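You operate a simulated robot arm through the tools that you are given. There is no shell and no other tool. Be economical: measure what you need, move in short steps, check, and stop when the job is done.

Carry out the task below with a simulated robot arm. There is one attempt and no reset: what you move stays moved.

Task
Free the blue shaft, close up its cores and clamp them with the grey collar.
Fine: cores against the stop, collar against the cores, thumbscrew tight; leave the lever free.
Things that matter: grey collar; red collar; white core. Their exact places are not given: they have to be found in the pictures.

It is judged by the outcome, as a careful person would: the job done as asked, and still so three seconds after it is handed in. It fails if anything else is knocked over, pushed out of place, dropped, spilled or broken.

Robot
A 7-joint arm with a two-finger parallel gripper on a trunk, on a base that drives. Base frame: it is fixed to the floor where the robot stands at the start and does not move with it; the origin is under the middle of the robot, x ahead of it, y to its left, z up; the surface under the hand at the start is at about z = 0.8. Readings come in m, rad, newtons and seconds.
Its first joint turns from -2.601 to 2.601 rad. Payload 3.5 kg.
The tool frame sits at the grasp point between the pads (the TCP): z along the fingers, y along the line on which they close. The tips reach 0.023 m beyond it. The gripper opens to 0.094 m. The fingers are 0.038 m wide and 0.01 m thick; the gripper's body (0.054 by 0.096 m) begins 0.039 m behind the TCP.
Orientation is told as [roll, pitch, yaw] about the base's x, y, z axes, in that order, counted from this pose: with the fingers straight down and closing along the base's y, the tool's x points along the base's -x, its y along +y and its z along -z.

Tools
- The arm moves only by the tool send_rows. Its argument "series" is a list of rows, each a list of 6 numbers: the shift along the tool's x, y, z in m, then the turn, a rotation vector about the tool's x, y, z in rad. In form: [[tx, ty, tz, rx, ry, rz], ...]. A call has 1 to 8 rows; each row is the pose to reach, as a shift and turn from the pose commanded when the call began, along the tool's axes at that moment. "hand" is the finger opening in m, from 0 to 0.094, set as the call begins (left out, the last holds). Each row takes 0.2 s and may step no farther than 0.05 m and 0.15 rad from the row before; otherwise, or with a gripper value out of range, the whole call is refused. A pose out of reach is approached as far as the arm can. The call stops where the force on the tool passes 40 N (or 10 N more than at its start, if that is more) or the arm is blocked; 0.2 s more then pass. The fingers move at their own pace (about 0.153 m/s each) and stop on an object; they squeeze with about 21 N. The grip force told is the motor's: it shows also when the fingers shut on nothing. Time passes only in rows, and 0.2 s behind the last, so rows that repeat a pose let the fingers close. It gives the time, the measured TCP pose, the force on the tool (base axes), the opening and the grip force at its end, in the units of the frame above (readings bear some noise), with the torque about the TCP (base axes, N m) and any sound that the robot's microphone picked up.
- Cameras (640 x 400 px; columns grow to the right, rows downward): "scene" is now at [-0.2408, 0.1799, 1.3097]; the picture's right is [-0.08, -1.00, 0.00], its down [-0.26, 0.02, -0.97] and it looks along [0.96, -0.08, -0.26] (base axes); focal length 254 px, centre (320, 200). "wrist" rides on the gripper at [0.086, 0.016, -0.074] in the tool frame; the picture's right is [-0.18, 0.98, 0.00], its down [-0.58, -0.11, -0.81] and it looks along [-0.79, -0.15, 0.59] (tool axes); focal length 243 px, centre (320, 200).
- get_image(camera): a new picture of that camera. The clock stands still meanwhile.
- roll_base(legs): drives the robot by 1 to 6 legs, each [ahead, left, turn to the left] in m, m and rad, along the robot's own axes; the way and the turn of a leg run together, so that a leg with both is an arc; at most 1.5 m and 3.142 rad a leg. The arm and the cameras ride along, it lands a little off, and it stops where it bumps. It gives what a move gives.
- pan_tilt(pan, tilt): turns the head with the scene camera to pan (to the left, within 2.496 rad either way) and tilt (down, from -0.506 to 1.204), counted from straight ahead of the robot. It gives what a move gives.
- pixel_to_xyz(camera, pixels): there is no depth. For up to 12 entries [column, row, z] of the newest picture of that camera ("zoom" is the newest enlarged one), the place [x, y] in the base frame at which the ray of that pixel passes the height z, good to about 0.003 m, but the place of the scene camera against the robot may be out by one fixed shift of up to 0.012 m in any direction. The clock stands still meanwhile.
- close_up(camera, box): a new picture of the part [left, top, right, bottom] of that camera's present view, enlarged. The clock stands still meanwhile.
- close_job(): hands the job in; it is judged then, once.

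Keep the steps short. Do not move on a guess: measure, check each grasp and each placing, and mend mistakes. In all there are 80 turns and 60 pictures (those below and enlarged ones count). Leave the gripper open and the arm clear of the work at the hand-in unless told otherwise, and finish with a single line.

The tools are called after ">>>" as name(argument=value, ...) on one line, values as JSON. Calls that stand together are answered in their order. send_rows: Moves the arm, as the interface text tells. Its arguments: {"type":"object","properties":{"series":{"type":"array"},"hand":{"type":"number"}},"required":["series"]} The other tools are called the same way: roll_base (legs) drives the base; pan_tilt (pan, tilt) turns the head that bears the scene camera; get_image (camera) takes a picture; pixel_to_xyz (camera, pixels) gives the place at which the rays of pixels pass given heights; close_up (camera, box) takes an enlarged picture of a part of a camera's view; close_job () hands the job in.

At the start:

```text
t: 0.0
eef_pos: [0.7246, 0.1892, 0.9995]
tcp_rot: [0.0, -0.001, -0.002]
contact_force: [0.2, 0.5, 0.2]
ft_torque: [0.02, 0.03, 0.0]
finger_gap: 0.094
grasp_force: 0.1
robot x, y, heading: [-0.0011, -0.0019, 0.004]
head pan, tilt: [-0.084, 0.264]
```

scene: 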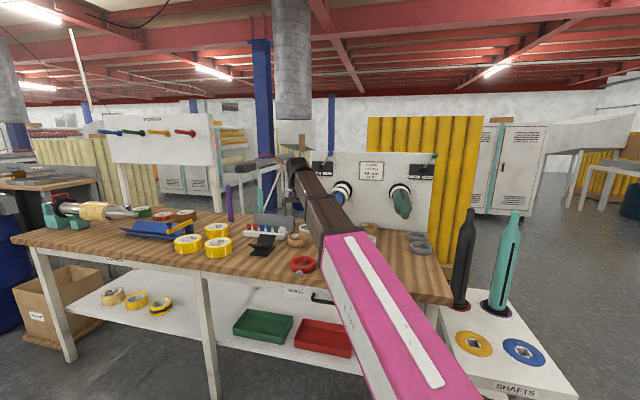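
wrist: 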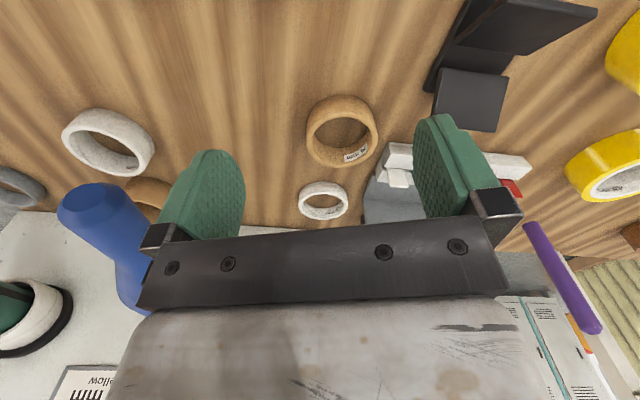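

The arm hides part of the bench. I'll enlarge the panel with the shafts and the bench top to find the parts.

>>> close_up(camera="scene", box=[220, 130, 460, 280])

>>> close_up(camera="scene", box=[20, 100, 260, 250])

>>> close_up(camera="scene", box=[400, 180, 640, 400])

```text
2.67 times, centred on (340, 205) of scene
```

zoom: 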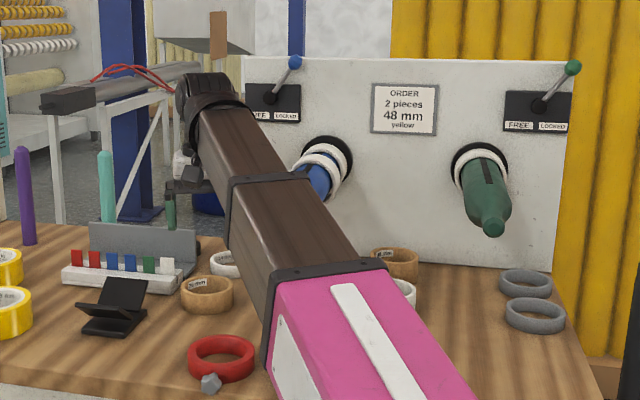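

```text
2.67 times, centred on (140, 175) of scene
```

zoom: 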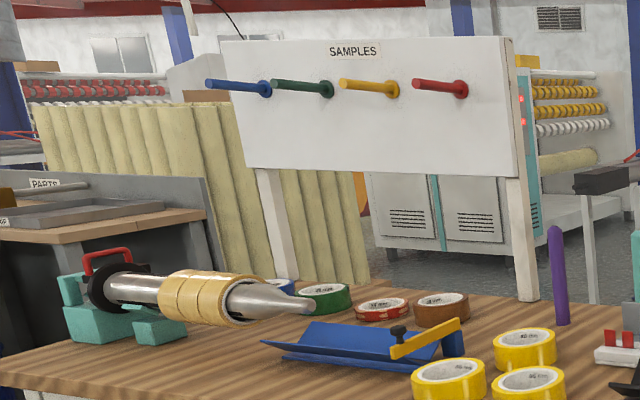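

```text
1.82 times, centred on (520, 290) of scene
```

zoom: 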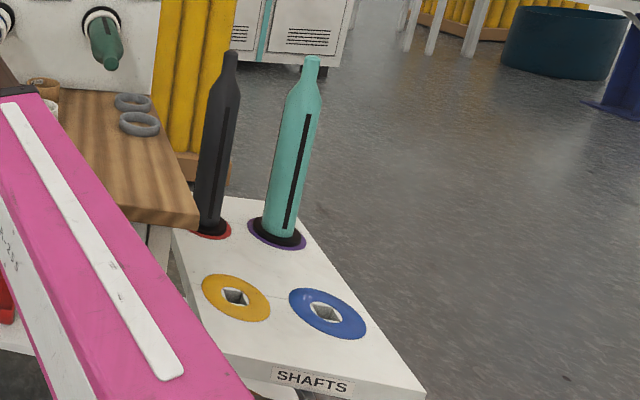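

The blue shaft is behind the arm. Its lever (blue ball) points to LOCKED. I'll raise the hand, draw it back a little and move it left so I can see.

>>> send_rows(series=[[0.02, 0, -0.045, 0, 0, 0], [0.04, 0, -0.085, 0, 0, 0], [0.06, 0.03, -0.11, 0, 0, 0], [0.06, 0.075, -0.12, 0, 0, 0], [0.06, 0.12, -0.12, 0, 0, 0], [0.06, 0.165, -0.12, 0, 0, 0], [0.06, 0.21, -0.12, 0, 0, 0], [0.06, 0.255, -0.12, 0, 0, 0]])

>>> close_up(camera="scene", box=[220, 130, 460, 280])

>>> get_image(camera="scene")

```text
t: 0.6
eef_pos: [0.694, 0.19, 1.0737]
tcp_rot: [0.0, -0.019, 0.0]
contact_force: [6.2, 2.0, -11.0]
ft_torque: [-0.11, -0.58, -0.08]
finger_gap: 0.0941
grasp_force: 0.2
robot x, y, heading: [-0.0004, 0.0014, 0.0]
head pan, tilt: [-0.084, 0.264]
stopped in row 2: the force on the tool passed its limit at 73 N (the readings are from after the stop); the commanded pose is now the measured one
```

```text
2.67 times, centred on (340, 205) of scene
```

zoom: 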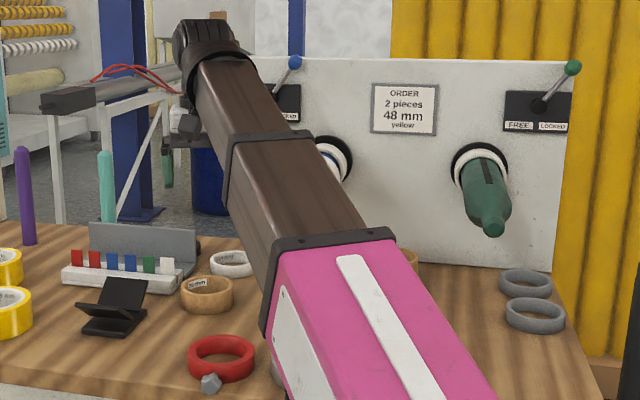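

```text
53 pictures are left
```

scene: 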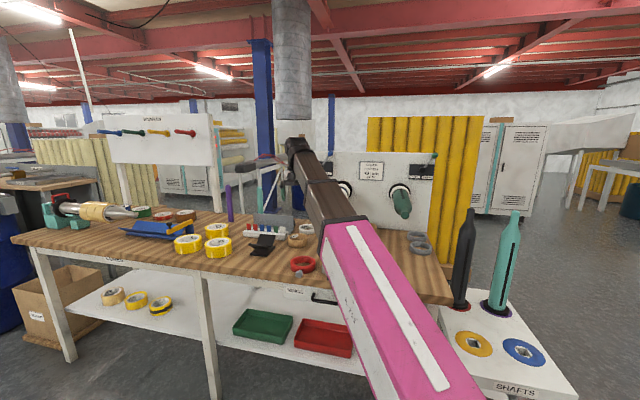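

Nothing touches the hand; the stop probably came from the jerk of the step. I'll carry on with gentler steps.

>>> send_rows(series=[[0, 0.01, -0.005, 0, 0, 0], [0.0, 0.03, -0.01, 0, 0, 0], [0.0, 0.055, -0.015, 0, 0, 0], [0.0, 0.085, -0.015, 0, 0, 0], [0.0, 0.12, -0.015, 0, 0, 0], [0.0, 0.15, -0.015, 0, 0, 0], [0.0, 0.17, -0.015, 0, 0, 0], [0.0, 0.18, -0.015, 0, 0, 0]])

>>> close_up(camera="scene", box=[220, 130, 460, 280])

>>> close_up(camera="wrist", box=[0, 0, 640, 400])

```text
t: 1.1
eef_pos: [0.6948, 0.2057, 1.0797]
tcp_rot: [-0.001, -0.022, 0.003]
contact_force: [1.8, 2.4, -3.3]
ft_torque: [-0.27, -0.16, -0.27]
finger_gap: 0.0941
grasp_force: 0.0
robot x, y, heading: [0.0013, 0.0016, 0.0]
head pan, tilt: [-0.084, 0.264]
stopped in row 2: the force on the tool passed its limit at 44 N (the readings are from after the stop); the commanded pose is now the measured one
```

```text
2.67 times, centred on (340, 205) of scene
```

zoom: 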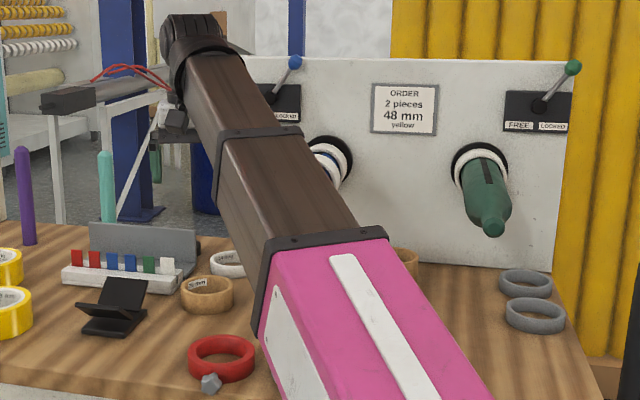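

```text
1.00 times, centred on (320, 200) of wrist (not enlarged: the box is as wide or as high as the picture)
```

zoom: 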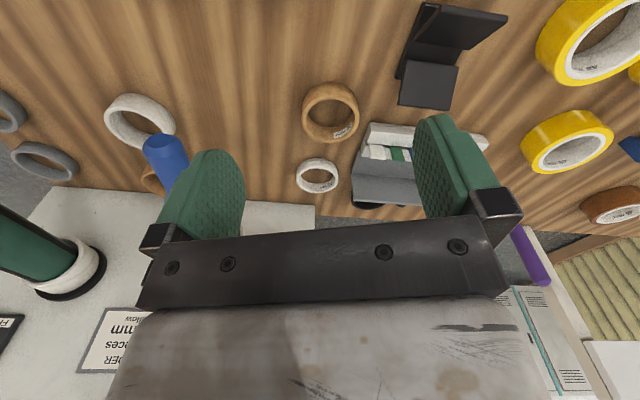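

>>> send_rows(series=[[0, 0.006, 0, 0, 0, 0], [0, 0.018, 0, 0, 0, 0], [0, 0.034, 0, 0, 0, 0], [0, 0.052, 0, 0, 0, 0], [0, 0.07, 0, 0, 0, 0], [0, 0.09, 0, 0, 0, 0], [0, 0.11, 0, 0, 0, 0], [0, 0.13, 0, 0, 0, 0]])

>>> close_up(camera="scene", box=[220, 130, 460, 280])

```text
t: 2.9
eef_pos: [0.6948, 0.3356, 1.0803]
tcp_rot: [-0.003, -0.022, 0.001]
contact_force: [-0.3, -0.3, 0.3]
ft_torque: [0.01, 0.0, -0.02]
finger_gap: 0.0942
grasp_force: 0.1
robot x, y, heading: [-0.0011, 0.0018, -0.005]
head pan, tilt: [-0.084, 0.264]
```

```text
2.67 times, centred on (340, 205) of scene
```

zoom: 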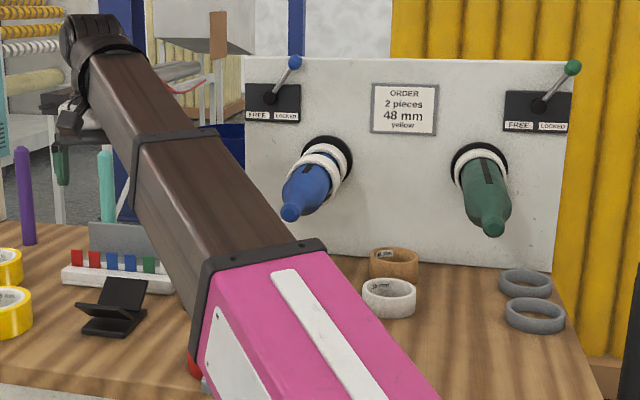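

>>> close_up(camera="scene", box=[305, 145, 385, 220])

>>> close_up(camera="scene", box=[350, 215, 440, 265])

```text
5.33 times, centred on (345, 182) of scene
```

zoom: 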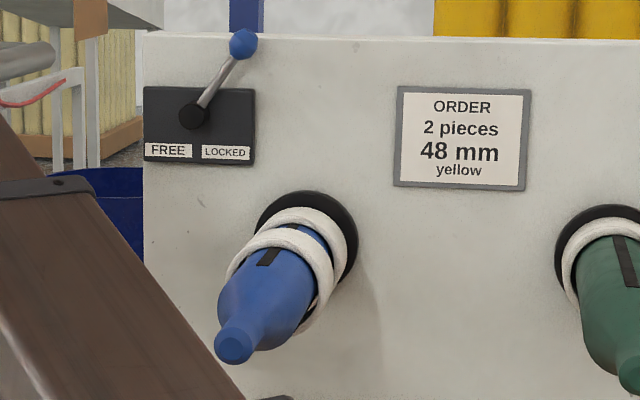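

```text
7.11 times, centred on (395, 240) of scene
```

zoom: 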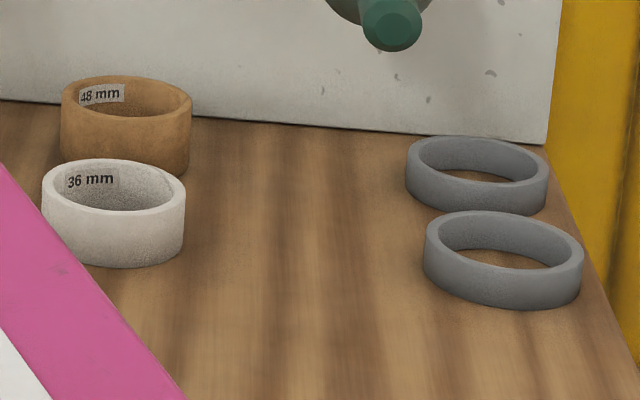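

>>> get_image(camera="scene")

>>> get_image(camera="wrist")

>>> pixel_to_xyz(camera="scene", pixels=[[420, 252, 0.8], [417, 240, 0.8], [368, 246, 0.8], [452, 302, 0.8], [430, 231, 0.8], [313, 221, 0.8], [302, 268, 0.8], [329, 209, 1.0], [340, 185, 1.0], [331, 155, 1.2]])

```text
47 pictures are left
```

scene: 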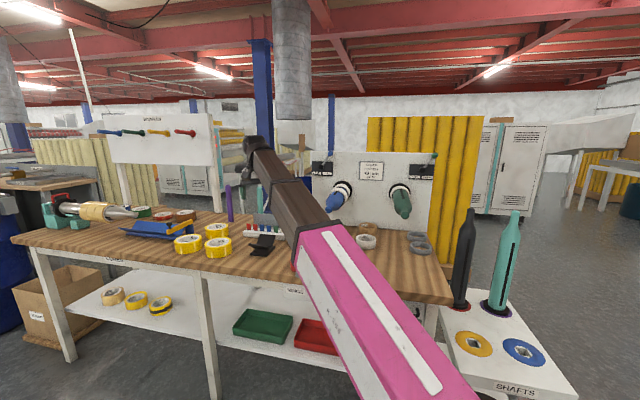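

```text
46 pictures are left
```

wrist: 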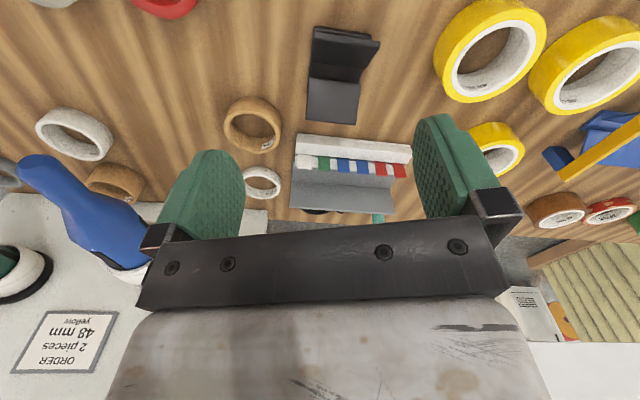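

```text
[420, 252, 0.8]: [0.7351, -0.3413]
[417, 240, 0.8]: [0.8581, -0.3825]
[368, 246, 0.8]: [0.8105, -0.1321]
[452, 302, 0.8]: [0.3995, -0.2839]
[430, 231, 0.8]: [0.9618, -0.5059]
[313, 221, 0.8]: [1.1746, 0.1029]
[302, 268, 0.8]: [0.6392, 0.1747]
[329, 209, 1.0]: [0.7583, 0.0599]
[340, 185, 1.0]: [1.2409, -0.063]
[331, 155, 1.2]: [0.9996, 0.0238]
```

There is a grey object beside the red collar at the top-left of the wrist view. I'll draw the hand back (-x) to see it.

>>> send_rows(series=[[0.008, -0.002, -0.002, 0, 0, 0], [0.02, -0.01, -0.004, 0, 0, 0], [0.036, -0.02, -0.006, 0, 0, 0], [0.054, -0.034, -0.008, 0, 0, 0], [0.072, -0.05, -0.008, 0, 0, 0], [0.088, -0.064, -0.01, 0, 0, 0], [0.104, -0.08, -0.01, 0, 0, 0], [0.12, -0.096, -0.01, 0, 0, 0]])

>>> get_image(camera="wrist")

```text
t: 4.7
eef_pos: [0.5724, 0.2389, 1.0858]
tcp_rot: [0.003, -0.025, 0.001]
contact_force: [-0.1, -0.6, -0.4]
ft_torque: [-0.02, -0.02, -0.04]
finger_gap: 0.0937
grasp_force: 0.1
robot x, y, heading: [-0.0017, -0.0026, 0.003]
head pan, tilt: [-0.084, 0.264]
```

```text
45 pictures are left
```

wrist: 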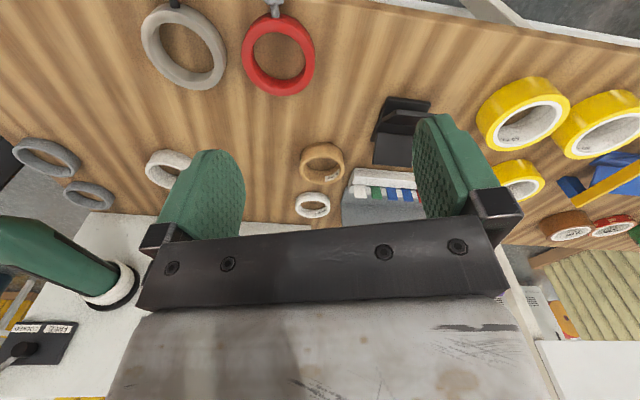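

The grey collar with its thumbscrew is at wrist (185,45), and the red one is at (279,55). I'll measure both, along with the fixtures seen in the wrist camera.

>>> close_up(camera="wrist", box=[120, 0, 340, 110])

>>> pixel_to_xyz(camera="wrist", pixels=[[184, 46, 0.82], [143, 40, 0.82], [226, 55, 0.82], [176, 4, 0.82], [195, 90, 0.8], [166, 6, 0.83], [279, 55, 0.82], [276, 5, 0.82], [46, 157, 0.82], [165, 165, 0.82]])

```text
2.91 times, centred on (230, 55) of wrist
```

zoom: 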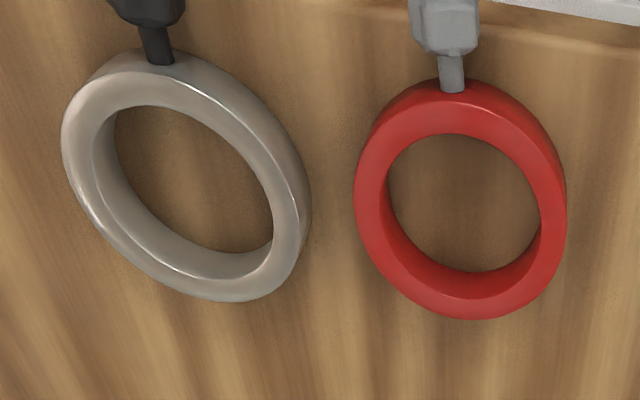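

```text
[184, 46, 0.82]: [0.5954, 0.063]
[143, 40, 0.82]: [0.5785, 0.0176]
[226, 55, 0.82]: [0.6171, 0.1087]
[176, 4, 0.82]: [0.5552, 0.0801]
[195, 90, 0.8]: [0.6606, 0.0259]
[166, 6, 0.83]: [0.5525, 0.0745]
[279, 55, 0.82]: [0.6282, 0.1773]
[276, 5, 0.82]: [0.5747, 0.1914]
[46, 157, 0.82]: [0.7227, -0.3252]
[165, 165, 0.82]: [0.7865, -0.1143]
```

>>> pixel_to_xyz(camera="zoom", pixels=[[62, 145, 0.82], [302, 210, 0.82], [140, 65, 0.82], [235, 301, 0.82], [105, 140, 0.82], [274, 220, 0.82], [155, 45, 0.82], [145, 5, 0.82], [452, 70, 0.82], [360, 210, 0.82], [567, 200, 0.82]])

```text
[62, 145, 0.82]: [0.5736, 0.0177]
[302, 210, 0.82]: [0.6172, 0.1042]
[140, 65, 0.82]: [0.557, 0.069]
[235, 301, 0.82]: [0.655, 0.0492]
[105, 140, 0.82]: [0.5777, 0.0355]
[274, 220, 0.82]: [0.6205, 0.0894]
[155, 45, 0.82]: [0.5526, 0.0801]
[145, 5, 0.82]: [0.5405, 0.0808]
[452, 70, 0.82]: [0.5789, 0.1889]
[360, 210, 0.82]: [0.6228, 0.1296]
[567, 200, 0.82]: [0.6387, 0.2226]
```

I now have both collars. The lever and cores are about 1.1 m ahead, which is near the limit of reach. I'll tilt the head down to see how much room there is between the base and the bench.

>>> pan_tilt(pan=-0.1, tilt=0.95)

>>> get_image(camera="scene")

```text
t: 5.8
eef_pos: [0.5737, 0.2396, 1.0861]
tcp_rot: [0.0, -0.026, 0.002]
contact_force: [0.1, 0.7, 0.1]
ft_torque: [-0.01, -0.05, 0.0]
finger_gap: 0.0942
grasp_force: 0.0
robot x, y, heading: [-0.0004, 0.002, -0.002]
head pan, tilt: [-0.099, 0.949]
```

```text
43 pictures are left
```

scene: 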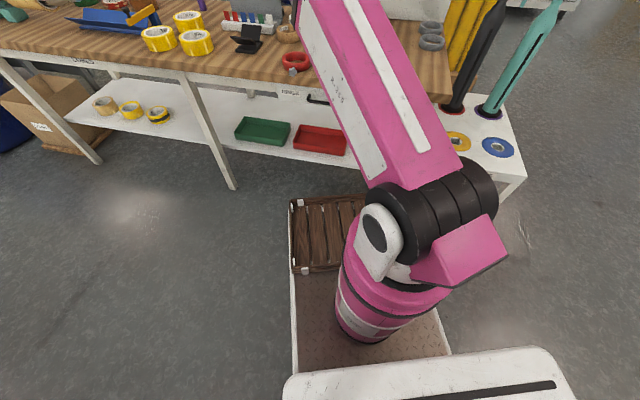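

>>> pixel_to_xyz(camera="scene", pixels=[[291, 200, 0.25], [291, 272, 0.25], [291, 200, 0.0], [233, 188, 0.0], [280, 167, 0.25], [340, 178, 0.25], [510, 190, 0.25], [440, 98, 0.8], [300, 85, 0.78]])

```text
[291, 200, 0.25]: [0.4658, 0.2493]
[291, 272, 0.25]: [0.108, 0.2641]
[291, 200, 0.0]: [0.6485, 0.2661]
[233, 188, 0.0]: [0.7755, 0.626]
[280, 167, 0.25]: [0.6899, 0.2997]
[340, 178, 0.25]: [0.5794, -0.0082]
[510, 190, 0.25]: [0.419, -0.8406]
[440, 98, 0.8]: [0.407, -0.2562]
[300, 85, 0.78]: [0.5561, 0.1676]
```

The base front is at about x=0.46 and the shelf is close ahead of it on the right. I'll turn the base to face the bench squarely (about -0.335 rad) and shift it left so that it lines up with the blue shaft.

>>> roll_base(legs=[[0, 0, -0.335], [-0.02, 0.3, 0]])

>>> pan_tilt(pan=0.0, tilt=0.4)

>>> get_image(camera="scene")

>>> get_image(camera="wrist")

```text
t: 8.9
eef_pos: [0.7053, 0.3238, 1.0853]
tcp_rot: [0.001, -0.026, -0.347]
contact_force: [-0.3, 0.3, -0.9]
ft_torque: [0.01, -0.02, 0.01]
finger_gap: 0.0939
grasp_force: 0.0
robot x, y, heading: [0.0831, 0.2943, -0.35]
head pan, tilt: [-0.099, 0.949]
```

```text
t: 9.9
eef_pos: [0.7063, 0.3244, 1.0855]
tcp_rot: [0.002, -0.025, -0.349]
contact_force: [-0.1, -0.6, -0.4]
ft_torque: [-0.01, -0.05, -0.01]
finger_gap: 0.0938
grasp_force: 0.0
robot x, y, heading: [0.0884, 0.2946, -0.35]
head pan, tilt: [0.0, 0.4]
```

```text
42 pictures are left
```

scene: 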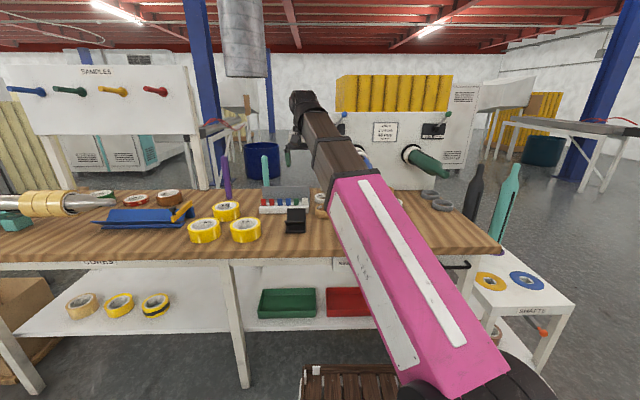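

```text
41 pictures are left
```

wrist: 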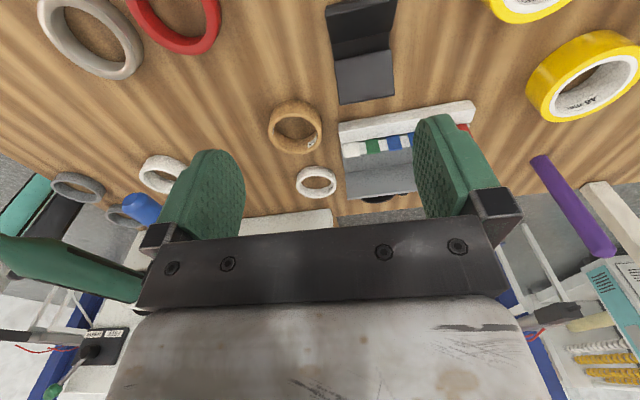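

Heading is -0.35, roughly square to the bench. I'll raise the hand to see the panel and lever from closer.

>>> send_rows(series=[[0, 0, -0.008, 0, 0, 0], [0, 0, -0.022, 0, 0, 0], [-0.005, 0, -0.042, 0, 0, 0], [-0.015, 0, -0.064, 0, 0, 0], [-0.03, -0.005, -0.09, 0, 0, 0], [-0.045, -0.01, -0.116, 0, 0, 0], [-0.06, -0.015, -0.138, 0, 0, 0], [-0.07, -0.018, -0.15, 0, 0, 0]])

>>> get_image(camera="wrist")

>>> close_up(camera="scene", box=[300, 80, 500, 220])

```text
t: 11.7
eef_pos: [0.7924, 0.2806, 1.1944]
tcp_rot: [0.025, -0.095, -0.353]
contact_force: [3.6, 21.6, 0.6]
ft_torque: [-1.79, 0.29, -2.2]
finger_gap: 0.094
grasp_force: 0.0
out of reach, approached as far as the arm can: row 2, 3, 4, 5, 6, 7, 8
robot x, y, heading: [0.086, 0.2944, -0.356]
head pan, tilt: [0.0, 0.4]
```

```text
40 pictures are left
```

wrist: 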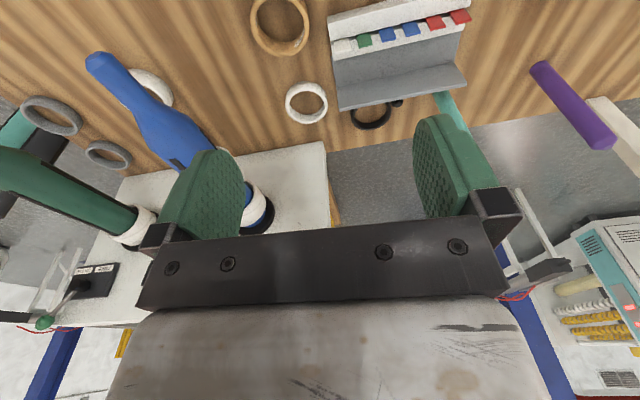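

```text
2.86 times, centred on (400, 150) of scene
```

zoom: 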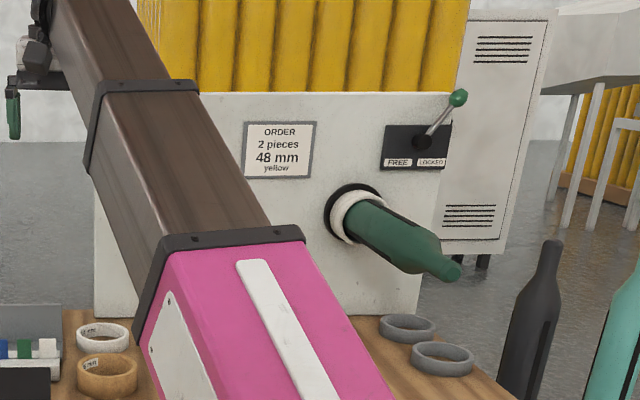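

The pose was out of reach: the arm can't hold the tool straight down this high. I'll re-read the forces with a tiny step down and back.

>>> send_rows(series=[[0.0, 0, 0.004, 0, 0, 0], [0.005, 0.0, 0.012, 0, 0, 0], [0.01, 0, 0.02, 0, 0, 0], [0.01, 0, 0.02, 0, 0, 0]])

```text
t: 12.7
eef_pos: [0.7834, 0.2848, 1.1704]
tcp_rot: [0.022, -0.096, -0.348]
contact_force: [-0.4, -1.1, 0.0]
ft_torque: [0.01, 0.04, 0.02]
finger_gap: 0.0942
grasp_force: 0.0
robot x, y, heading: [0.0851, 0.2925, -0.349]
head pan, tilt: [0.0, 0.4]
```

There is no contact now. I'll tilt the fingers forward about 0.7 rad in place so that the wrist camera looks at the panel.

>>> send_rows(series=[[0, 0, 0, 0, -0.03, 0], [0, 0, 0, 0, -0.09, 0], [0, 0, 0, 0, -0.18, 0], [0, 0, 0, 0, -0.28, 0], [0, 0, 0, 0, -0.39, 0], [0, 0, 0, 0, -0.5, 0], [0, 0, 0, 0, -0.59, 0], [0, 0, 0, 0, -0.65, 0]])

>>> get_image(camera="wrist")

```text
t: 14.5
eef_pos: [0.7851, 0.2855, 1.171]
tcp_rot: [0.032, -0.747, -0.369]
contact_force: [-0.6, -0.5, 0.1]
ft_torque: [0.01, -0.01, -0.01]
finger_gap: 0.094
grasp_force: 0.2
robot x, y, heading: [0.0854, 0.2966, -0.35]
head pan, tilt: [0.0, 0.4]
```

```text
38 pictures are left
```

wrist: 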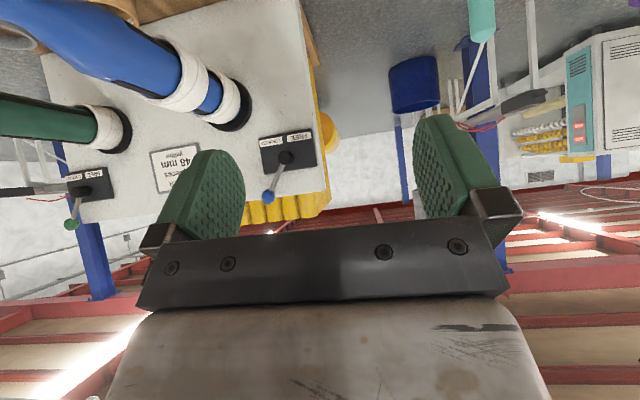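

>>> pixel_to_xyz(camera="wrist", pixels=[[269, 196, 1.19], [269, 196, 1.2], [269, 196, 1.21], [285, 157, 1.12], [285, 157, 1.13], [285, 157, 1.14]])

>>> close_up(camera="wrist", box=[0, 0, 340, 210])

```text
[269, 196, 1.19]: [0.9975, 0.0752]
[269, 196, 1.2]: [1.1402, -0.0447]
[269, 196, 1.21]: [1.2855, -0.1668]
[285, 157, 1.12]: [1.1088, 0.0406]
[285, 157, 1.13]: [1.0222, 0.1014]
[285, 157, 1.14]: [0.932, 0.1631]
```

```text
1.88 times, centred on (170, 105) of wrist
```

zoom: 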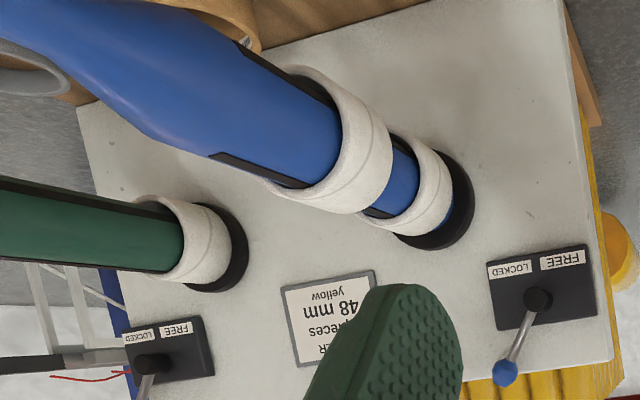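

Intersecting the scene and wrist rays puts the blue lever ball near (1.066, 0.017, 1.195), with its pivot to the left and below. FREE is on the left. I'll close the fingers and bring them to the right of the ball but short of it, in two smooth legs above the shaft.

>>> send_rows(series=[[-0.003, -0.004, 0.002, 0, 0, 0], [-0.01, -0.011, 0.007, 0, 0, 0], [-0.021, -0.024, 0.014, 0, 0, 0], [-0.033, -0.038, 0.023, 0, 0, 0], [-0.046, -0.053, 0.032, 0, 0, 0], [-0.06, -0.068, 0.041, 0, 0, 0], [-0.072, -0.083, 0.05, 0, 0, 0], [-0.083, -0.095, 0.057, 0, 0, 0]], hand=0)

>>> send_rows(series=[[-0.003, -0.004, 0.002, 0, 0, 0], [-0.01, -0.011, 0.007, 0, 0, 0], [-0.021, -0.024, 0.014, 0, 0, 0], [-0.033, -0.038, 0.023, 0, 0, 0], [-0.046, -0.053, 0.032, 0, 0, 0], [-0.06, -0.068, 0.041, 0, 0, 0], [-0.072, -0.083, 0.05, 0, 0, 0], [-0.083, -0.095, 0.057, 0, 0, 0]], hand=0)

>>> get_image(camera="wrist")

```text
t: 16.3
eef_pos: [0.8467, 0.1621, 1.1824]
tcp_rot: [0.032, -0.745, -0.366]
contact_force: [0.6, 0.0, 0.6]
ft_torque: [-0.02, -0.01, 0.0]
finger_gap: 0.0
grasp_force: 20.8
robot x, y, heading: [0.0856, 0.2962, -0.353]
head pan, tilt: [0.0, 0.4]
```

```text
t: 18.1
eef_pos: [0.9051, 0.0365, 1.1932]
tcp_rot: [0.031, -0.746, -0.365]
contact_force: [0.3, -0.4, 0.7]
ft_torque: [-0.02, 0.02, 0.01]
finger_gap: 0.0001
grasp_force: 21.4
robot x, y, heading: [0.0838, 0.2961, -0.344]
head pan, tilt: [0.0, 0.4]
```

```text
36 pictures are left
```

wrist: 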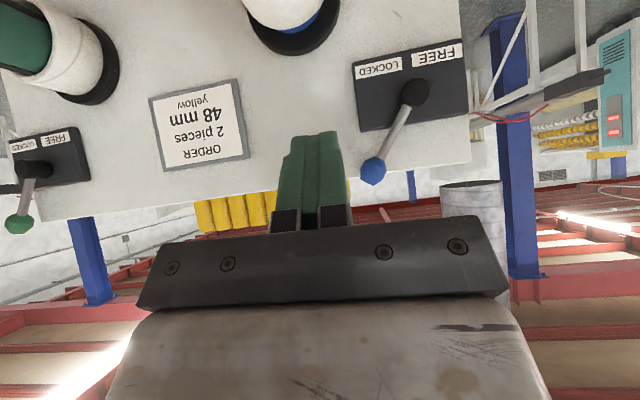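

>>> pixel_to_xyz(camera="wrist", pixels=[[372, 171, 1.19], [372, 171, 1.195], [372, 171, 1.2], [414, 93, 1.11], [414, 93, 1.12], [414, 93, 1.13], [300, 45, 1.0], [40, 218, 1.2], [470, 165, 1.2]])

```text
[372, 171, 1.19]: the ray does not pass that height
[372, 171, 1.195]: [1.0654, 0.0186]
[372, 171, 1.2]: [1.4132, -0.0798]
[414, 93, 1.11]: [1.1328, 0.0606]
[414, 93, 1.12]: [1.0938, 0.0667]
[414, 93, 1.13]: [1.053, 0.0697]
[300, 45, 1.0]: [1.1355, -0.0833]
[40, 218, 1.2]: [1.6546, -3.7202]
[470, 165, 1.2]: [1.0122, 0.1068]
```

The ball is at (1.066, 0.018, 1.195) and the pivot at about (1.065, 0.071, 1.125). I'll move forward 0.14 m to bring the fingers just right of the ball.

>>> send_rows(series=[[-0.004, 0, 0.004, 0, 0, 0], [-0.012, 0, 0.011, 0, 0, 0], [-0.026, 0, 0.024, 0, 0, 0], [-0.041, 0, 0.038, 0, 0, 0], [-0.058, 0, 0.053, 0, 0, 0], [-0.074, 0, 0.068, 0, 0, 0], [-0.09, 0, 0.083, 0, 0, 0], [-0.103, 0, 0.095, 0, 0, 0]])

>>> get_image(camera="wrist")

```text
t: 19.9
eef_pos: [1.0399, -0.0087, 1.1948]
tcp_rot: [0.032, -0.746, -0.365]
contact_force: [0.0, -0.3, -0.3]
ft_torque: [0.0, -0.03, -0.01]
finger_gap: 0.0
grasp_force: 21.5
robot x, y, heading: [0.0873, 0.2937, -0.347]
head pan, tilt: [0.0, 0.4]
```

```text
35 pictures are left
```

wrist: 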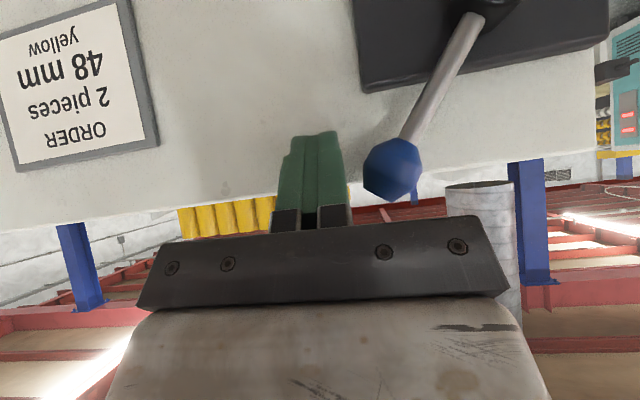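

I'm beside the ball with no contact. I'll push left 0.12 m in small steps.

>>> send_rows(series=[[0, 0.006, 0, 0, 0, 0], [0.001, 0.018, 0, 0, 0, 0], [0.001, 0.034, 0, 0, 0, 0], [0.001, 0.051, 0, 0, 0, 0], [0.002, 0.068, 0, 0, 0, 0], [0.002, 0.086, 0, 0, 0, 0], [0.003, 0.104, 0, 0, 0, 0], [0.003, 0.12, 0, 0, 0, 0]])

>>> get_image(camera="wrist")

```text
t: 21.6
eef_pos: [1.0709, 0.087, 1.1972]
tcp_rot: [0.008, -0.747, -0.365]
contact_force: [-4.3, -6.7, 3.7]
ft_torque: [-0.18, 0.07, -0.03]
finger_gap: 0.0003
grasp_force: 21.0
robot x, y, heading: [0.0862, 0.2923, -0.346]
head pan, tilt: [0.0, 0.4]
stopped in row 8: the force on the tool passed its limit at 52 N (the readings are from after the stop); the commanded pose is now the measured one
```

```text
34 pictures are left
```

wrist: 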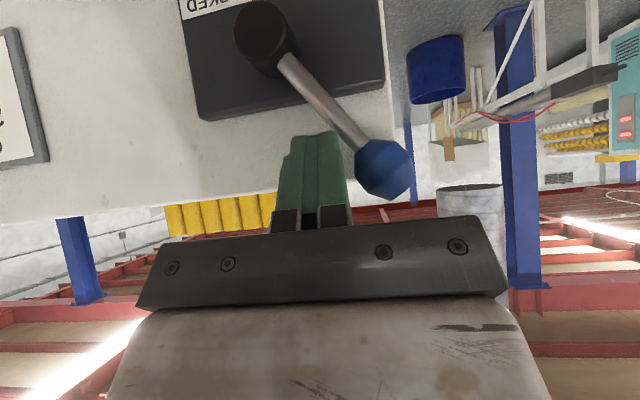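

The lever has swung left and met its end stop. I'll ease off to the right, back away, and check it.

>>> send_rows(series=[[0, -0.005, 0, 0, 0, 0], [0.006, -0.012, -0.006, 0, 0, 0], [0.016, -0.02, -0.015, 0, 0, 0], [0.03, -0.025, -0.028, 0, 0, 0], [0.045, -0.025, -0.041, 0, 0, 0], [0.06, -0.025, -0.055, 0, 0, 0], [0.074, -0.025, -0.068, 0, 0, 0], [0.085, -0.025, -0.078, 0, 0, 0]])

>>> send_rows(series=[[0.004, 0, -0.004, 0, 0, 0], [0.012, 0.004, -0.011, 0, 0, 0], [0.026, 0.01, -0.024, 0, 0, 0], [0.041, 0.018, -0.038, 0, 0, 0], [0.058, 0.028, -0.053, 0, 0, 0], [0.074, 0.04, -0.068, 0, 0, 0], [0.09, 0.052, -0.083, 0, 0, 0], [0.103, 0.062, -0.095, 0, 0, 0]], hand=0.094)

>>> get_image(camera="wrist")

```text
t: 23.4
eef_pos: [0.9554, 0.1079, 1.1959]
tcp_rot: [0.009, -0.746, -0.367]
contact_force: [0.5, -0.2, 0.1]
ft_torque: [0.01, 0.01, -0.01]
finger_gap: 0.0001
grasp_force: 21.0
robot x, y, heading: [0.0886, 0.292, -0.349]
head pan, tilt: [0.0, 0.4]
```

```text
t: 25.2
eef_pos: [0.8449, 0.2119, 1.1967]
tcp_rot: [0.01, -0.746, -0.366]
contact_force: [-0.1, -0.2, -0.4]
ft_torque: [0.02, -0.02, -0.03]
finger_gap: 0.094
grasp_force: 0.0
robot x, y, heading: [0.0855, 0.2923, -0.349]
head pan, tilt: [0.0, 0.4]
```

```text
33 pictures are left
```

wrist: 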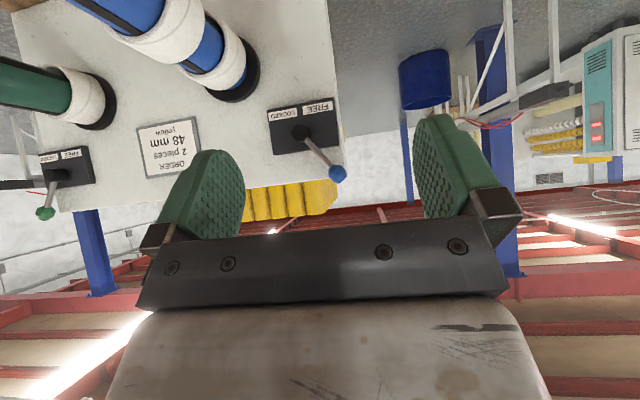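

The lever is at FREE. Next I'll turn the hand back to vertical while drawing it back, then go over the grey collar for a close look.

>>> send_rows(series=[[0.004, 0, -0.002, 0, 0.03, 0], [0.013, 0, -0.006, 0, 0.09, 0], [0.026, 0, -0.013, 0, 0.19, 0], [0.042, 0, -0.021, 0, 0.32, 0], [0.059, 0, -0.029, 0, 0.45, 0], [0.076, 0, -0.037, 0, 0.58, 0], [0.092, 0, -0.045, 0, 0.68, 0], [0.105, 0, -0.051, 0, 0.74, 0]])

>>> send_rows(series=[[0.005, 0, 0.002, 0, 0, 0], [0.015, 0, 0.006, 0, 0, 0], [0.03, 0.0, 0.012, 0, 0, 0], [0.048, 0.0, 0.018, 0, 0, 0], [0.068, 0.0, 0.026, 0, 0, 0], [0.088, 0.0, 0.036, 0, 0, 0], [0.107, 0.0, 0.046, 0, 0, 0], [0.12, 0, 0.05, 0, 0, 0]])

>>> get_image(camera="wrist")

```text
t: 26.8
eef_pos: [0.766, 0.2422, 1.1687]
tcp_rot: [0.006, -0.142, -0.363]
contact_force: [10.5, -3.3, -13.9]
ft_torque: [-0.38, -0.67, -0.17]
finger_gap: 0.0938
grasp_force: 0.0
out of reach, approached as far as the arm can: row 7
robot x, y, heading: [0.0838, 0.2947, -0.349]
head pan, tilt: [0.0, 0.4]
stopped in row 7: the force on the tool passed its limit at 99 N (the readings are from after the stop); the commanded pose is now the measured one
```

```text
t: 28.6
eef_pos: [0.6612, 0.2828, 1.1007]
tcp_rot: [0.008, -0.138, -0.36]
contact_force: [0.2, 0.1, -0.6]
ft_torque: [0.01, 0.02, -0.04]
finger_gap: 0.0941
grasp_force: 0.1
robot x, y, heading: [0.0841, 0.2938, -0.356]
head pan, tilt: [0.0, 0.4]
```

```text
32 pictures are left
```

wrist: 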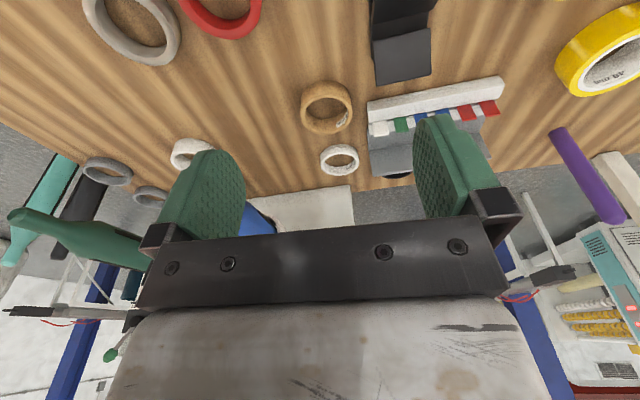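

>>> send_rows(series=[[0.003, -0.005, 0.002, 0, 0.01, 0], [0.008, -0.016, 0.008, 0, 0.03, 0], [0.016, -0.034, 0.017, 0, 0.05, 0], [0.026, -0.056, 0.028, 0, 0.07, 0], [0.038, -0.082, 0.041, 0, 0.09, 0], [0.05, -0.108, 0.055, 0, 0.11, 0], [0.061, -0.132, 0.067, 0, 0.125, 0], [0.07, -0.15, 0.076, 0, 0.135, 0]])

>>> get_image(camera="wrist")

```text
t: 29.2
eef_pos: [0.6485, 0.2657, 1.0911]
tcp_rot: [0.012, -0.113, -0.373]
contact_force: [3.0, 8.3, -1.3]
ft_torque: [-0.76, 0.09, -0.97]
finger_gap: 0.094
grasp_force: 0.0
robot x, y, heading: [0.0844, 0.2911, -0.353]
head pan, tilt: [0.0, 0.4]
stopped in row 3: the force on the tool passed its limit at 53 N (the readings are from after the stop); the commanded pose is now the measured one
```

```text
31 pictures are left
```

wrist: 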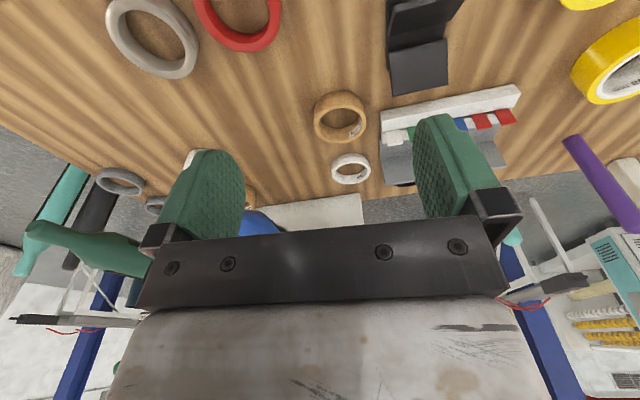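

The stop was again from acceleration; nothing is touching. I'll continue more gently.

>>> send_rows(series=[[0.001, -0.003, 0.001, 0, 0, 0], [0.004, -0.009, 0.004, 0, 0, 0], [0.009, -0.018, 0.009, 0, 0, 0], [0.015, -0.03, 0.015, 0, 0, 0], [0.021, -0.045, 0.023, 0, 0, 0], [0.028, -0.06, 0.032, 0, 0, 0], [0.035, -0.076, 0.04, 0, 0, 0], [0.041, -0.09, 0.047, 0, 0, 0]])

>>> send_rows(series=[[0.001, -0.002, 0.002, 0, 0.01, 0], [0.002, -0.006, 0.006, 0, 0.03, 0], [0.004, -0.012, 0.012, 0, 0.05, 0], [0.006, -0.02, 0.02, 0, 0.07, 0], [0.008, -0.03, 0.03, 0, 0.09, 0], [0.01, -0.038, 0.04, 0, 0.1, 0], [0.01, -0.046, 0.05, 0, 0.11, 0], [0.01, -0.05, 0.055, 0, 0.113, 0]])

>>> get_image(camera="wrist")

```text
t: 29.9
eef_pos: [0.6418, 0.26, 1.0871]
tcp_rot: [0.014, -0.112, -0.381]
contact_force: [2.7, 8.4, -1.7]
ft_torque: [-0.85, 0.13, -1.07]
finger_gap: 0.0941
grasp_force: 0.0
robot x, y, heading: [0.0852, 0.2936, -0.352]
head pan, tilt: [0.0, 0.4]
stopped in row 3: the force on the tool passed its limit at 44 N (the readings are from after the stop); the commanded pose is now the measured one
```

```text
t: 30.4
eef_pos: [0.642, 0.2575, 1.0838]
tcp_rot: [0.017, -0.1, -0.388]
contact_force: [1.5, 7.4, -1.1]
ft_torque: [-0.63, 0.09, -0.86]
finger_gap: 0.094
grasp_force: 0.1
robot x, y, heading: [0.079, 0.298, -0.356]
head pan, tilt: [0.0, 0.4]
stopped in row 2: the force on the tool passed its limit at 46 N (the readings are from after the stop); the commanded pose is now the measured one
```

```text
30 pictures are left
```

wrist: 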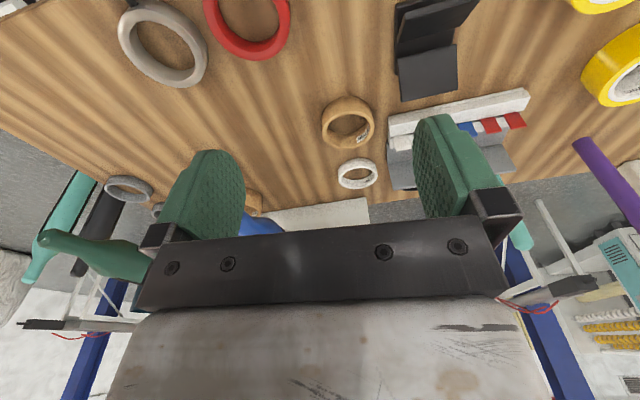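

The force persists (+y, acting about 0.1 m above and 0.12 m behind the TCP), so something really is touching. I'll look with the scene camera.

>>> get_image(camera="scene")

```text
29 pictures are left
```

scene: 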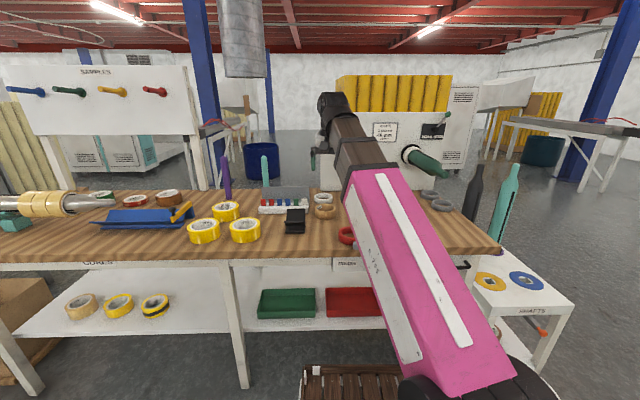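

The likeliest cause is that the camera bracket meets the forearm when the hand is vertical, high and close in. Lowering should open that angle, so I'll descend straight down.

>>> send_rows(series=[[0.0, 0.002, 0.003, 0, -0.01, 0], [0.0, 0.004, 0.009, 0, -0.02, 0], [0.0, 0.005, 0.019, 0, -0.03, 0], [0.0, 0.005, 0.032, 0, -0.03, 0], [0.0, 0.005, 0.047, 0, -0.03, 0], [0.0, 0.005, 0.063, 0, -0.03, 0], [0.0, 0.005, 0.079, 0, -0.03, 0], [0.0, 0.005, 0.09, 0, -0.03, 0]])

```text
t: 32.2
eef_pos: [0.6515, 0.2624, 0.9943]
tcp_rot: [0.015, -0.13, -0.387]
contact_force: [-0.1, -0.4, 0.3]
ft_torque: [0.03, 0.01, 0.0]
finger_gap: 0.0943
grasp_force: 0.1
robot x, y, heading: [0.0822, 0.2927, -0.346]
head pan, tilt: [0.0, 0.4]
```

No contact now. I'll move sideways toward the grey collar, staying low.

>>> send_rows(series=[[0.001, -0.003, 0.001, 0, 0.005, 0], [0.004, -0.011, 0.003, 0, 0.015, -0.005], [0.009, -0.023, 0.005, 0, 0.03, -0.01], [0.014, -0.039, 0.008, 0, 0.05, -0.015], [0.02, -0.058, 0.012, 0, 0.07, -0.02], [0.026, -0.079, 0.015, 0, 0.085, -0.025], [0.032, -0.1, 0.018, 0, 0.095, -0.03], [0.038, -0.12, 0.02, 0, 0.1, -0.037]])

>>> send_rows(series=[[0.001, -0.004, 0.001, 0, 0, 0], [0.003, -0.012, 0.003, 0, 0, 0], [0.006, -0.024, 0.006, 0, 0, 0], [0.009, -0.036, 0.009, 0, 0.01, 0], [0.012, -0.048, 0.012, 0, 0.02, 0], [0.015, -0.06, 0.015, 0, 0.025, 0]])

>>> get_image(camera="wrist")

```text
t: 34.0
eef_pos: [0.5739, 0.1616, 0.9649]
tcp_rot: [0.012, -0.029, -0.348]
contact_force: [-0.2, 0.7, -0.5]
ft_torque: [0.0, -0.01, 0.01]
finger_gap: 0.0941
grasp_force: 0.0
robot x, y, heading: [0.0829, 0.293, -0.352]
head pan, tilt: [0.0, 0.4]
```

```text
t: 35.4
eef_pos: [0.5407, 0.1104, 0.9517]
tcp_rot: [0.012, -0.006, -0.349]
contact_force: [0.6, -0.8, 0.3]
ft_torque: [0.01, 0.01, 0.02]
finger_gap: 0.0942
grasp_force: 0.0
robot x, y, heading: [0.0834, 0.2923, -0.351]
head pan, tilt: [0.0, 0.4]
```

```text
28 pictures are left
```

wrist: 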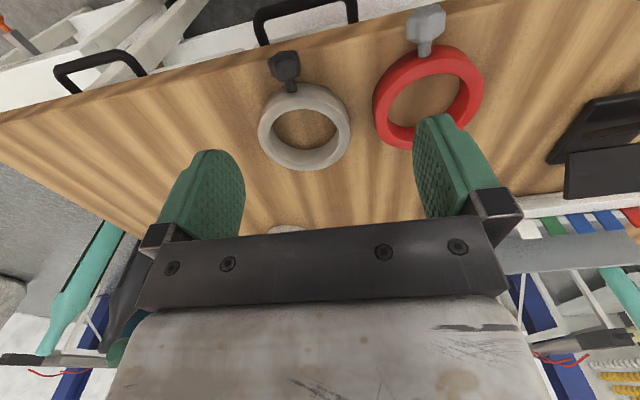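

Clear view: the grey knob is at (284,67), its stem at (292,88) and the ring centre at (304,127). I'll measure them.

>>> close_up(camera="wrist", box=[230, 30, 380, 190])

>>> pixel_to_xyz(camera="wrist", pixels=[[284, 66, 0.81], [281, 56, 0.81], [287, 76, 0.81], [271, 66, 0.81], [298, 66, 0.81], [292, 88, 0.81], [258, 130, 0.82], [350, 125, 0.82], [304, 170, 0.8], [300, 86, 0.82], [304, 127, 0.82]])

```text
2.50 times, centred on (305, 110) of wrist
```

zoom: 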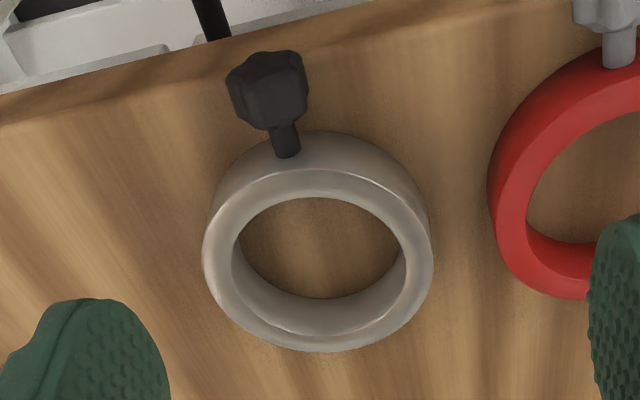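

```text
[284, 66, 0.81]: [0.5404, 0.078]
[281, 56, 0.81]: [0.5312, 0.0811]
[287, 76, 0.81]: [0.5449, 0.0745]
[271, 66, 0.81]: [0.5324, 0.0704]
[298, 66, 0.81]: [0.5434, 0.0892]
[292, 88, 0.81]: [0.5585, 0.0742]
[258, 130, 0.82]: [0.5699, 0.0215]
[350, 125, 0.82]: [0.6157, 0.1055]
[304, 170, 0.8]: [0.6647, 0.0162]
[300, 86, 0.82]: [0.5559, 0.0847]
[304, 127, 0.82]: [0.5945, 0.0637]
```

The knob centre is about (0.540, 0.079). The closing axis is already square to its stem. I'll narrow the fingers to 0.05 and descend to just above it, then check.

>>> send_rows(series=[[-0.001, -0.003, 0.003, 0, 0, 0], [-0.003, -0.009, 0.01, 0, 0, 0], [-0.006, -0.017, 0.022, 0, 0, 0], [-0.009, -0.025, 0.036, 0, 0, 0], [-0.01, -0.03, 0.052, 0, 0, 0], [-0.01, -0.03, 0.068, 0, 0, 0], [-0.01, -0.03, 0.082, 0, 0, 0], [-0.01, -0.03, 0.092, 0, 0, 0]], hand=0.05)

>>> get_image(camera="wrist")

```text
t: 37.2
eef_pos: [0.5405, 0.0796, 0.8581]
tcp_rot: [0.011, -0.007, -0.348]
contact_force: [0.0, -0.8, 0.7]
ft_torque: [0.02, 0.01, -0.01]
finger_gap: 0.05
grasp_force: 0.0
robot x, y, heading: [0.0845, 0.2937, -0.356]
head pan, tilt: [0.0, 0.4]
```

```text
26 pictures are left
```

wrist: 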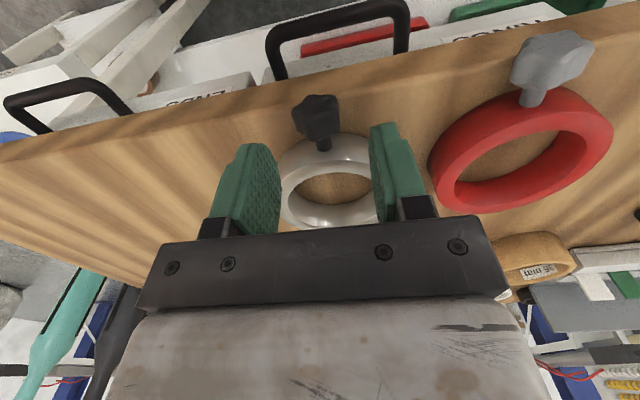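

>>> pixel_to_xyz(camera="wrist", pixels=[[317, 118, 0.812], [315, 100, 0.812], [324, 147, 0.812], [321, 136, 0.812], [297, 118, 0.812], [338, 118, 0.812]])

>>> close_up(camera="wrist", box=[240, 70, 400, 190])

```text
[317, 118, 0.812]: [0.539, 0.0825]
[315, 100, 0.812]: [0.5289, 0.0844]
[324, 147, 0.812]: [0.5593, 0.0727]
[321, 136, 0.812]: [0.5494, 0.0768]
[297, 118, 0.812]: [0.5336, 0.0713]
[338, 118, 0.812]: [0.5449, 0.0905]
```

```text
3.33 times, centred on (320, 130) of wrist
```

zoom: 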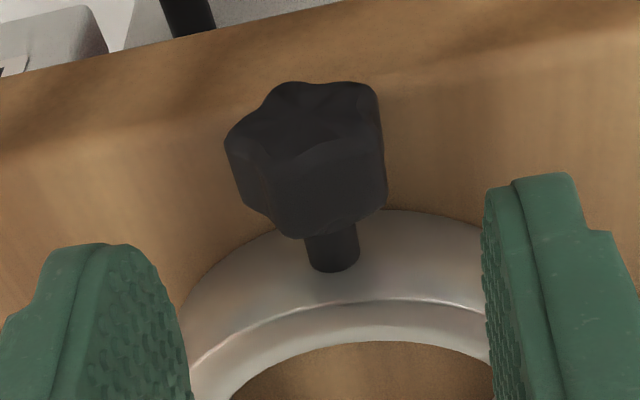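

The knob sits centred between the fingers. The 38 mm finger width would overlap the ring's edge, so I'll shift back 7 mm and left 2 mm, then descend around the knob. If the force stays low I'll close next.

>>> send_rows(series=[[0.003, 0.001, 0.001, 0, 0, 0], [0.006, 0.002, 0.004, 0, 0, 0], [0.007, 0.002, 0.01, 0, 0, 0], [0.007, 0.002, 0.017, 0, 0, 0], [0.007, 0.002, 0.024, 0, 0, 0], [0.007, 0.002, 0.029, 0, 0, 0]])

>>> send_rows(series=[[0, 0, 0, 0, 0, 0], [0, 0, 0, 0, 0, 0], [0, 0, 0, 0, 0, 0]], hand=0)

>>> get_image(camera="wrist")

```text
t: 38.6
eef_pos: [0.5356, 0.0865, 0.8289]
tcp_rot: [0.014, -0.004, -0.348]
contact_force: [0.5, -0.3, -0.9]
ft_torque: [0.0, -0.03, -0.03]
finger_gap: 0.0503
grasp_force: 0.1
robot x, y, heading: [0.0842, 0.2966, -0.353]
head pan, tilt: [0.0, 0.4]
```

```text
t: 39.4
eef_pos: [0.5354, 0.0848, 0.8308]
tcp_rot: [0.014, -0.007, -0.35]
contact_force: [-1.3, -0.7, 0.3]
ft_torque: [0.05, 0.12, 0.01]
finger_gap: 0.0248
grasp_force: 21.0
robot x, y, heading: [0.0854, 0.2916, -0.352]
head pan, tilt: [0.0, 0.4]
```

```text
24 pictures are left
```

wrist: 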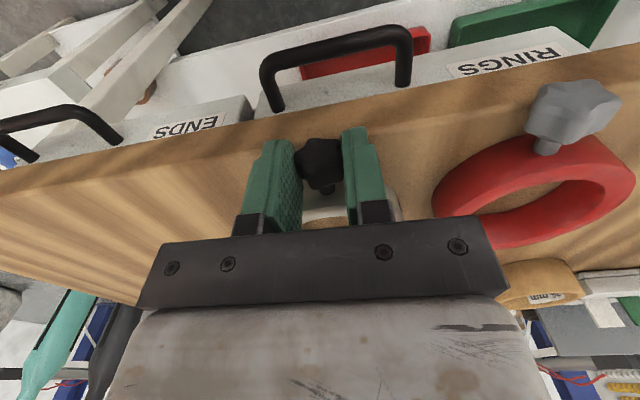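

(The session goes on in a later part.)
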